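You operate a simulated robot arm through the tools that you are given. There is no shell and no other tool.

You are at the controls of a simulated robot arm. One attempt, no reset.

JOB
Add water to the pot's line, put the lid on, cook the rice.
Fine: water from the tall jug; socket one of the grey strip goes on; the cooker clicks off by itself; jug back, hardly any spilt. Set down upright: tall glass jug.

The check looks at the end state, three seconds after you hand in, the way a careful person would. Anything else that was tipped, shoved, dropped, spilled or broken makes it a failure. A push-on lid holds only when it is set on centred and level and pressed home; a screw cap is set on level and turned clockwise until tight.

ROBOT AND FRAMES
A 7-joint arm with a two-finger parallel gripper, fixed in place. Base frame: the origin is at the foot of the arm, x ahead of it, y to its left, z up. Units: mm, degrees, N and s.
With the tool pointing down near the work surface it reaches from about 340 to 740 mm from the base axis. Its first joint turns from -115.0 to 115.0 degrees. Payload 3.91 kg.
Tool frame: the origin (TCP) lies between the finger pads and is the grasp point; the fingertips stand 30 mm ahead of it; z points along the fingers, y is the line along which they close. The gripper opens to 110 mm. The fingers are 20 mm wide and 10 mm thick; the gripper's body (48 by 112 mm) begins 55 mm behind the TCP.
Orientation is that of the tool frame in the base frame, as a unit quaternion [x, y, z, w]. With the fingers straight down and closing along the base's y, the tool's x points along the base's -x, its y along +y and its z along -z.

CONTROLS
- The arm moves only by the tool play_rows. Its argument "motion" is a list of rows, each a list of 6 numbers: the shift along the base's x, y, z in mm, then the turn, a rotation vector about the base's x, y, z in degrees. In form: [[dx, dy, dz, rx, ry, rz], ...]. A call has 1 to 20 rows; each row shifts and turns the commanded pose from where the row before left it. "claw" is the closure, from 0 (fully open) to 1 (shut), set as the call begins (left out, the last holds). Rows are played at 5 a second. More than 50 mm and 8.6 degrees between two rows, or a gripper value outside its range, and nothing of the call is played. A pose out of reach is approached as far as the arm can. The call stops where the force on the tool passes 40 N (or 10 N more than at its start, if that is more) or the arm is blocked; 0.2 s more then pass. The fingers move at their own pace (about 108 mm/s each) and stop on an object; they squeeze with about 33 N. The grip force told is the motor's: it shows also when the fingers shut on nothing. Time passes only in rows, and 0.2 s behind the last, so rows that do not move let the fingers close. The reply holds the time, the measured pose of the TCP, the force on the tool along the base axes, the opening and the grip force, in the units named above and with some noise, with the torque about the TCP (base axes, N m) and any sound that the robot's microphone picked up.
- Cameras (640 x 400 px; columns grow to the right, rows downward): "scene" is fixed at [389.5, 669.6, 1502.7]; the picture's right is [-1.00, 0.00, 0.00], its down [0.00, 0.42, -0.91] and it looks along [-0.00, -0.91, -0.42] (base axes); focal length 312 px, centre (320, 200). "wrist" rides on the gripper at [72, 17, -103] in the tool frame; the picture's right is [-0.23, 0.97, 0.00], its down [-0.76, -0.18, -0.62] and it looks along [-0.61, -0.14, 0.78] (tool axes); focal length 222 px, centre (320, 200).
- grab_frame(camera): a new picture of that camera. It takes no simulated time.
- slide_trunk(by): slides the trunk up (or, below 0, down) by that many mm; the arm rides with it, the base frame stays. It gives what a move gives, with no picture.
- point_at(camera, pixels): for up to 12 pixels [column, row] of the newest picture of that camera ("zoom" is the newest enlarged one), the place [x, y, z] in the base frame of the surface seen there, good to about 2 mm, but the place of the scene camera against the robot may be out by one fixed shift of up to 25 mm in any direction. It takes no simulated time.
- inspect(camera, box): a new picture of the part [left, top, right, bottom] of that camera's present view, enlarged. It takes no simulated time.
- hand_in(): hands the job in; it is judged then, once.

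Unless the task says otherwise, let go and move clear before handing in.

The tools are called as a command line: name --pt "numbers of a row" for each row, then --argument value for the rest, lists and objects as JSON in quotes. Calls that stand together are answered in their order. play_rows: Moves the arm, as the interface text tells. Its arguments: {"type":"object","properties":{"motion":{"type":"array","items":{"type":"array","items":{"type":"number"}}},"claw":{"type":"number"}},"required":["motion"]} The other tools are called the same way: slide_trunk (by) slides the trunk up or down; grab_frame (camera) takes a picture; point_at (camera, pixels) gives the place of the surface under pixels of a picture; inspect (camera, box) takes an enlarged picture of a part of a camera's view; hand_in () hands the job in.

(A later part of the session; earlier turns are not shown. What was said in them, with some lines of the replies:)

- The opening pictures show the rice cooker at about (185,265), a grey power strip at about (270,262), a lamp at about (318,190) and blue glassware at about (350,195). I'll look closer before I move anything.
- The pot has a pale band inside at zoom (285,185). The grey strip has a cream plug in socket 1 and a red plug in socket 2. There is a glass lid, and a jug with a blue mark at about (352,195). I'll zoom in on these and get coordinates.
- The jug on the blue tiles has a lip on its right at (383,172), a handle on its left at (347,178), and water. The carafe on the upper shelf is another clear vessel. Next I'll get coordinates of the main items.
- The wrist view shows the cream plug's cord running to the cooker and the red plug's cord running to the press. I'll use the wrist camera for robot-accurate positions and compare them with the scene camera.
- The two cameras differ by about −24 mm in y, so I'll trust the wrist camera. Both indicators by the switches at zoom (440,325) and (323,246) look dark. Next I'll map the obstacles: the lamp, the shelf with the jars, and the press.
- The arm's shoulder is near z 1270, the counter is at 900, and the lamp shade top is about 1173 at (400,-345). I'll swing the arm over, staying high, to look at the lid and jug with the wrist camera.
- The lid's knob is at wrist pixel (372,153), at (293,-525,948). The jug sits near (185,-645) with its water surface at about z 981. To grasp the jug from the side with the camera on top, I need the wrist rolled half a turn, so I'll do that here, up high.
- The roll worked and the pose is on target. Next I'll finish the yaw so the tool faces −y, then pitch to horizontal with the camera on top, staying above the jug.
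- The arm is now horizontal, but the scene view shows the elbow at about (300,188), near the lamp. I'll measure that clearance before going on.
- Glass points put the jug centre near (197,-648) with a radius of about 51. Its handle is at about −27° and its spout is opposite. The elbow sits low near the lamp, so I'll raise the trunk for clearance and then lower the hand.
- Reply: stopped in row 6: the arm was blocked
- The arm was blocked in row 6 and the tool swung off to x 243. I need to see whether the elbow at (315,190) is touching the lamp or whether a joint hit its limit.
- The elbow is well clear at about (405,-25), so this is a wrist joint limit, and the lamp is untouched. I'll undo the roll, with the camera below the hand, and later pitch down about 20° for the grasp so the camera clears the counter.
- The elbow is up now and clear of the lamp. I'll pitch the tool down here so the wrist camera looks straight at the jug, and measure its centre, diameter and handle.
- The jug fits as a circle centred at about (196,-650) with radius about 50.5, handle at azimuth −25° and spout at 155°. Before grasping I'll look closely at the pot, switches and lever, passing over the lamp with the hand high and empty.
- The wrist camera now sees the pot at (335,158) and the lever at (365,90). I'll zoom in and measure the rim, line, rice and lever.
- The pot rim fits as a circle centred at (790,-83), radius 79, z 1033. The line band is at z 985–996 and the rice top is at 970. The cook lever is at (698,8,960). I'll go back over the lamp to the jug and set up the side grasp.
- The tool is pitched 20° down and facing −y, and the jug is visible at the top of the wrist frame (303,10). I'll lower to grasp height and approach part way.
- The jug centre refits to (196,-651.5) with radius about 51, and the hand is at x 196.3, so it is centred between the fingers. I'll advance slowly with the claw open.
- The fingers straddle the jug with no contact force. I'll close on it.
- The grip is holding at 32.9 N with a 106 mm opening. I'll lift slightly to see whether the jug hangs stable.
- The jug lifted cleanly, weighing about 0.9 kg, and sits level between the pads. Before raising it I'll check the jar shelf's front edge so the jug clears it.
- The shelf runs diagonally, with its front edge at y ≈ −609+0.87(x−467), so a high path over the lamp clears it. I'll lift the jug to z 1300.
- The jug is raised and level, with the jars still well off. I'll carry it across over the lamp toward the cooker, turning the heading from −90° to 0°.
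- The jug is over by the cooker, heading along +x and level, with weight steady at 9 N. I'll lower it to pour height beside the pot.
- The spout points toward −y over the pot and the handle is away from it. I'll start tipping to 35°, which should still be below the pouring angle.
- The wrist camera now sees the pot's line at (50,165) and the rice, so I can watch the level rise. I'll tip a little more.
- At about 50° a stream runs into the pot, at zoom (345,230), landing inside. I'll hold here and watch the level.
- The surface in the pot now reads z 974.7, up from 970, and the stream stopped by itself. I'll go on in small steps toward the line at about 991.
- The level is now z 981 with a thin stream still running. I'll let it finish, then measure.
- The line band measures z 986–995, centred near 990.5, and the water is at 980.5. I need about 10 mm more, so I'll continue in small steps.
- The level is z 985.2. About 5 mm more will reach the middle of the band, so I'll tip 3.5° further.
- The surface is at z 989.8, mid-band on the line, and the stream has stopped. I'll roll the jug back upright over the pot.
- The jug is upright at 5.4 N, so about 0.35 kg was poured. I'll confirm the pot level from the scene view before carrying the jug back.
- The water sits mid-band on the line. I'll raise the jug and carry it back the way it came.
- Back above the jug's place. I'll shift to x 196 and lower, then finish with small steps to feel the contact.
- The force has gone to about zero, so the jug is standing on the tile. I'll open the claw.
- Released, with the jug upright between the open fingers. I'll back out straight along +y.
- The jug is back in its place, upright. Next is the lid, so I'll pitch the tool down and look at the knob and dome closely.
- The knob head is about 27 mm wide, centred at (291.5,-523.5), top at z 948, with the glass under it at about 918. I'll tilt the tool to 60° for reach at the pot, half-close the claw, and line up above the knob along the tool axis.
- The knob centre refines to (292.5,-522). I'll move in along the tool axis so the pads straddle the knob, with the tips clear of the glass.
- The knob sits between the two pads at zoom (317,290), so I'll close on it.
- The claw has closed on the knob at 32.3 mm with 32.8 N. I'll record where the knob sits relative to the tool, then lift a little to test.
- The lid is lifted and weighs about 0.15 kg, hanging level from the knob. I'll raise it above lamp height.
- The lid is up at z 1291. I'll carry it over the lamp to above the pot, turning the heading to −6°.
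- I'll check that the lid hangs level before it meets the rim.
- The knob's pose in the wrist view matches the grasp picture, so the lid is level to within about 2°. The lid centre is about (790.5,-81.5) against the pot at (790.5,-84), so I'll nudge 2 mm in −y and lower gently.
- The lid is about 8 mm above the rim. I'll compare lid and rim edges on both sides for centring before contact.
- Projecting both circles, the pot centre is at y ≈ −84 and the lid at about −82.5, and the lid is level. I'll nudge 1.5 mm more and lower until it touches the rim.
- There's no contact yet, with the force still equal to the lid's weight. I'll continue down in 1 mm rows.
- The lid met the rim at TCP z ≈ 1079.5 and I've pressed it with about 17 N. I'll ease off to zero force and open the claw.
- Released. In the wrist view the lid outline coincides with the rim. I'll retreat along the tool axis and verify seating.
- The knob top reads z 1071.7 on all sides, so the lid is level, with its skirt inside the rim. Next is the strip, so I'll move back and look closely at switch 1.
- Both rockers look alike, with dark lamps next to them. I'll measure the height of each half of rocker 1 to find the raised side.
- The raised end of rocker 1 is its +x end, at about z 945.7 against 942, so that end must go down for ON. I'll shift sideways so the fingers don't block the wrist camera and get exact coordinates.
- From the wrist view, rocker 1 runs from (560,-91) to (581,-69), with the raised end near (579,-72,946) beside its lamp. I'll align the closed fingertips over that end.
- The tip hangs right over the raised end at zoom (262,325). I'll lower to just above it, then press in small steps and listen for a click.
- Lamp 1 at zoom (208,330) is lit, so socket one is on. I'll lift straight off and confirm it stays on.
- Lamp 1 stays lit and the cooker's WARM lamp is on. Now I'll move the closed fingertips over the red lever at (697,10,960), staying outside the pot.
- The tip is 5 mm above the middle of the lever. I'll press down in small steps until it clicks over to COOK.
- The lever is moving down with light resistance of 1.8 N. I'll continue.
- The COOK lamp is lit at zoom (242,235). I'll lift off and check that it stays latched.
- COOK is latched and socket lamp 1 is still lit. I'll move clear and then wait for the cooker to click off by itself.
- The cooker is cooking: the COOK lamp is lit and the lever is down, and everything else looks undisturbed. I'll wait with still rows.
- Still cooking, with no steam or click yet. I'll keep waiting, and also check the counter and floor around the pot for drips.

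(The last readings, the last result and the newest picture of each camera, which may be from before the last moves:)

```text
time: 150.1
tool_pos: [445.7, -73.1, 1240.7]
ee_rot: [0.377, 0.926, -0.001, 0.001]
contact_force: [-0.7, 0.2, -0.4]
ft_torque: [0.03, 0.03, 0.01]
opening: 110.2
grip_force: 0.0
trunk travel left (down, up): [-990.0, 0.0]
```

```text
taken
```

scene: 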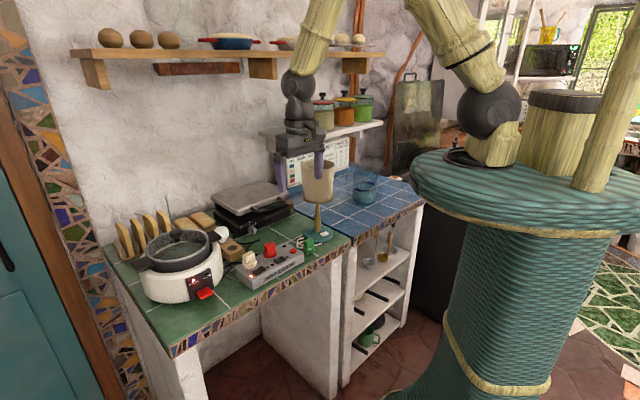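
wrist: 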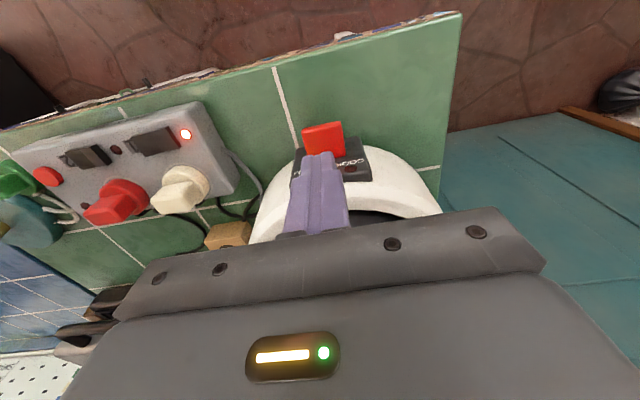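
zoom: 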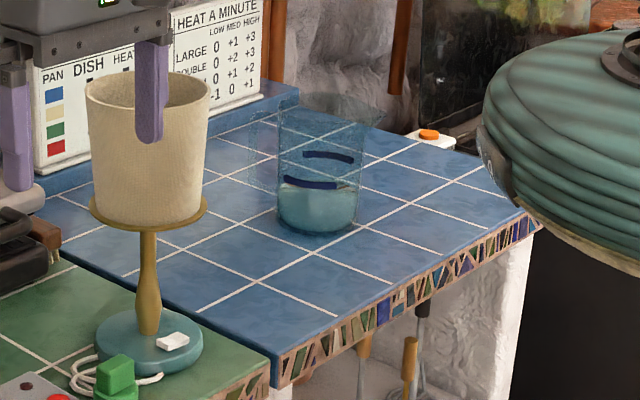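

The counters are dry, the jug is upright and COOK is still on. I'll keep waiting for the click.

play_rows --pt "0 0 0 0 0 0" --pt "0 0 0 0 0 0" --pt "0 0 0 0 0 0" --pt "0 0 0 0 0 0" --pt "0 0 0 0 0 0" --pt "0 0 0 0 0 0" --pt "0 0 0 0 0 0" --pt "0 0 0 0 0 0" --pt "0 0 0 0 0 0" --pt "0 0 0 0 0 0" --pt "0 0 0 0 0 0" --pt "0 0 0 0 0 0" --pt "0 0 0 0 0 0" --pt "0 0 0 0 0 0" --pt "0 0 0 0 0 0" --pt "0 0 0 0 0 0" --pt "0 0 0 0 0 0" --pt "0 0 0 0 0 0" --pt "0 0 0 0 0 0" --pt "0 0 0 0 0 0"

play_rows --pt "0 0 0 0 0 0" --pt "0 0 0 0 0 0" --pt "0 0 0 0 0 0" --pt "0 0 0 0 0 0" --pt "0 0 0 0 0 0" --pt "0 0 0 0 0 0" --pt "0 0 0 0 0 0" --pt "0 0 0 0 0 0" --pt "0 0 0 0 0 0" --pt "0 0 0 0 0 0" --pt "0 0 0 0 0 0" --pt "0 0 0 0 0 0" --pt "0 0 0 0 0 0" --pt "0 0 0 0 0 0" --pt "0 0 0 0 0 0" --pt "0 0 0 0 0 0" --pt "0 0 0 0 0 0" --pt "0 0 0 0 0 0" --pt "0 0 0 0 0 0" --pt "0 0 0 0 0 0"

play_rows --pt "0 0 0 0 0 0" --pt "0 0 0 0 0 0" --pt "0 0 0 0 0 0" --pt "0 0 0 0 0 0" --pt "0 0 0 0 0 0" --pt "0 0 0 0 0 0" --pt "0 0 0 0 0 0" --pt "0 0 0 0 0 0" --pt "0 0 0 0 0 0" --pt "0 0 0 0 0 0" --pt "0 0 0 0 0 0" --pt "0 0 0 0 0 0" --pt "0 0 0 0 0 0" --pt "0 0 0 0 0 0" --pt "0 0 0 0 0 0" --pt "0 0 0 0 0 0" --pt "0 0 0 0 0 0" --pt "0 0 0 0 0 0" --pt "0 0 0 0 0 0" --pt "0 0 0 0 0 0"

play_rows --pt "0 0 0 0 0 0" --pt "0 0 0 0 0 0" --pt "0 0 0 0 0 0" --pt "0 0 0 0 0 0" --pt "0 0 0 0 0 0" --pt "0 0 0 0 0 0" --pt "0 0 0 0 0 0" --pt "0 0 0 0 0 0" --pt "0 0 0 0 0 0" --pt "0 0 0 0 0 0" --pt "0 0 0 0 0 0" --pt "0 0 0 0 0 0" --pt "0 0 0 0 0 0" --pt "0 0 0 0 0 0" --pt "0 0 0 0 0 0" --pt "0 0 0 0 0 0" --pt "0 0 0 0 0 0" --pt "0 0 0 0 0 0" --pt "0 0 0 0 0 0" --pt "0 0 0 0 0 0"

play_rows --pt "0 0 0 0 0 0" --pt "0 0 0 0 0 0" --pt "0 0 0 0 0 0" --pt "0 0 0 0 0 0" --pt "0 0 0 0 0 0" --pt "0 0 0 0 0 0" --pt "0 0 0 0 0 0" --pt "0 0 0 0 0 0" --pt "0 0 0 0 0 0" --pt "0 0 0 0 0 0" --pt "0 0 0 0 0 0" --pt "0 0 0 0 0 0" --pt "0 0 0 0 0 0" --pt "0 0 0 0 0 0" --pt "0 0 0 0 0 0" --pt "0 0 0 0 0 0" --pt "0 0 0 0 0 0" --pt "0 0 0 0 0 0" --pt "0 0 0 0 0 0" --pt "0 0 0 0 0 0"

play_rows --pt "0 0 0 0 0 0" --pt "0 0 0 0 0 0" --pt "0 0 0 0 0 0" --pt "0 0 0 0 0 0" --pt "0 0 0 0 0 0" --pt "0 0 0 0 0 0" --pt "0 0 0 0 0 0" --pt "0 0 0 0 0 0" --pt "0 0 0 0 0 0" --pt "0 0 0 0 0 0" --pt "0 0 0 0 0 0" --pt "0 0 0 0 0 0" --pt "0 0 0 0 0 0" --pt "0 0 0 0 0 0" --pt "0 0 0 0 0 0" --pt "0 0 0 0 0 0" --pt "0 0 0 0 0 0" --pt "0 0 0 0 0 0" --pt "0 0 0 0 0 0" --pt "0 0 0 0 0 0"

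inspect --camera "scene" --box '[140, 205, 310, 315]'

```text
time: 154.3
tool_pos: [446.7, -73.5, 1241.0]
ee_rot: [0.377, 0.926, 0.0, 0.002]
contact_force: [-0.3, 0.1, -0.2]
ft_torque: [0.0, -0.02, 0.02]
opening: 110.0
grip_force: 0.0
trunk travel left (down, up): [-990.0, 0.0]
```

```text
time: 158.5
tool_pos: [445.9, -73.4, 1240.5]
ee_rot: [0.376, 0.926, -0.001, 0.001]
contact_force: [-0.8, -0.6, -0.7]
ft_torque: [-0.03, 0.02, -0.01]
opening: 110.1
grip_force: 0.1
trunk travel left (down, up): [-990.0, 0.0]
```

```text
time: 162.7
tool_pos: [445.8, -74.1, 1240.5]
ee_rot: [0.376, 0.926, -0.001, 0.001]
contact_force: [0.2, 0.7, 0.3]
ft_torque: [-0.02, 0.0, -0.01]
opening: 110.1
grip_force: 0.0
trunk travel left (down, up): [-990.0, 0.0]
```

```text
time: 166.9
tool_pos: [446.3, -73.0, 1240.4]
ee_rot: [0.376, 0.927, 0.0, 0.001]
contact_force: [-0.2, -0.7, 0.6]
ft_torque: [-0.01, -0.01, -0.01]
opening: 109.7
grip_force: 0.1
trunk travel left (down, up): [-990.0, 0.0]
```

```text
time: 171.1
tool_pos: [446.9, -73.4, 1239.6]
ee_rot: [0.376, 0.927, -0.001, 0.001]
contact_force: [0.9, 0.2, 0.8]
ft_torque: [-0.01, 0.05, -0.02]
opening: 110.0
grip_force: 0.1
trunk travel left (down, up): [-990.0, 0.0]
```

```text
time: 175.3
tool_pos: [445.5, -72.8, 1239.8]
ee_rot: [0.376, 0.927, -0.001, 0.001]
contact_force: [0.2, -0.4, -0.5]
ft_torque: [0.06, 0.03, -0.01]
opening: 109.9
grip_force: 0.0
trunk travel left (down, up): [-990.0, 0.0]
```

```text
3.64 times, centred on (225, 260) of scene
```

zoom: 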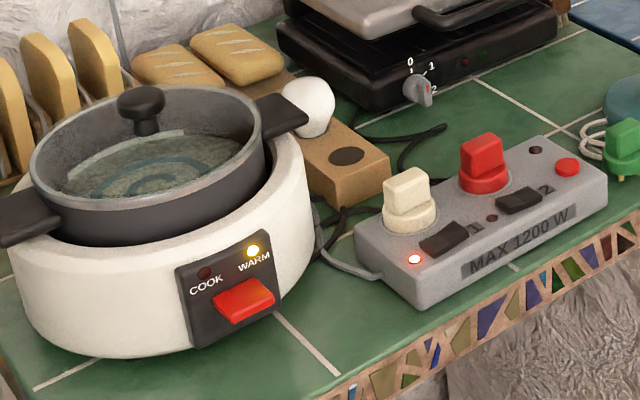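

COOK is dark, WARM is lit and the lever has popped up, so the cooker clicked off by itself. Lamp 1 is still on. I'll take a last look at the lid, jug and surroundings.

inspect --camera "scene" --box '[100, 200, 240, 310]'

inspect --camera "scene" --box '[320, 150, 400, 220]'

grab_frame --camera "scene"

```text
3.64 times, centred on (170, 255) of scene
```

zoom: 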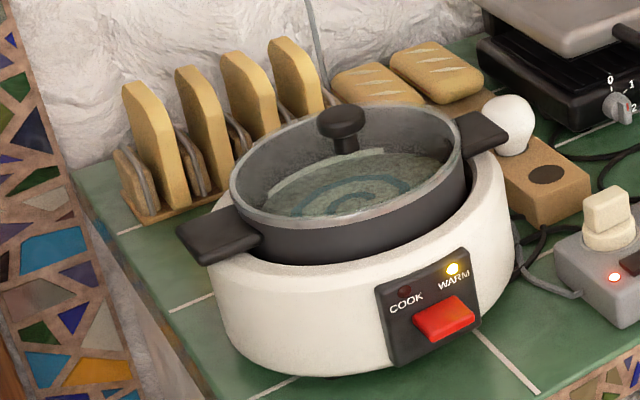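

```text
5.71 times, centred on (360, 185) of scene
```

zoom: 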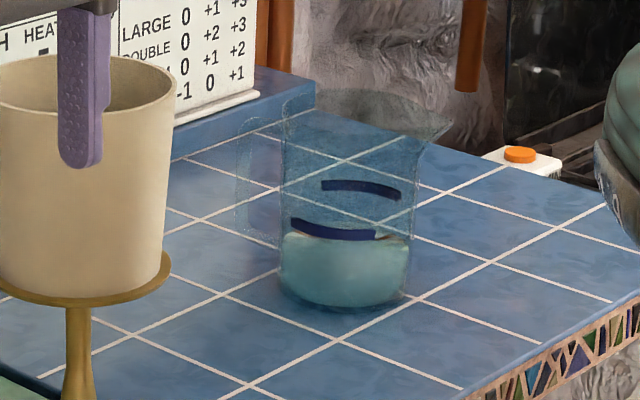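

```text
taken
```

scene: 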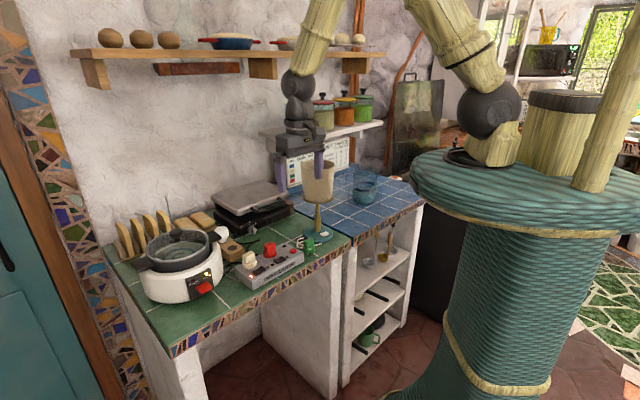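

The final views show the lid level on the pot, WARM lit with the lever up, and lamp 1 on. The jug is upright in its place, the counters are dry, and the open hand is clear of everything. I'm handing the job in.

hand_in

```text
The job is handed in.
```

The rice is cooked and the job is handed in; I haven't seen the check's result.

- **Water:** I poured about 0.35 kg from the tall glass jug. The pot's water surface measured z 989.8, inside the line's band of 986–995.
- **Jug:** it is back in its place, upright, and I saw no water on the counters.
- **Lid:** it sits level, with its skirt inside the pot rim. I pressed it down with about 17 N.
- **Socket one:** it is on, with its lamp lit. I left it on at hand-in.
- **Cooker:** I pushed the lever to COOK at about 115 s. By 175 s it had switched itself off: lever up, COOK dark, WARM lit. The microphone reported no click, so I am going by the lever and lamps.

The hand is open and clear. In the last pictures everything else looked as it did at the start.
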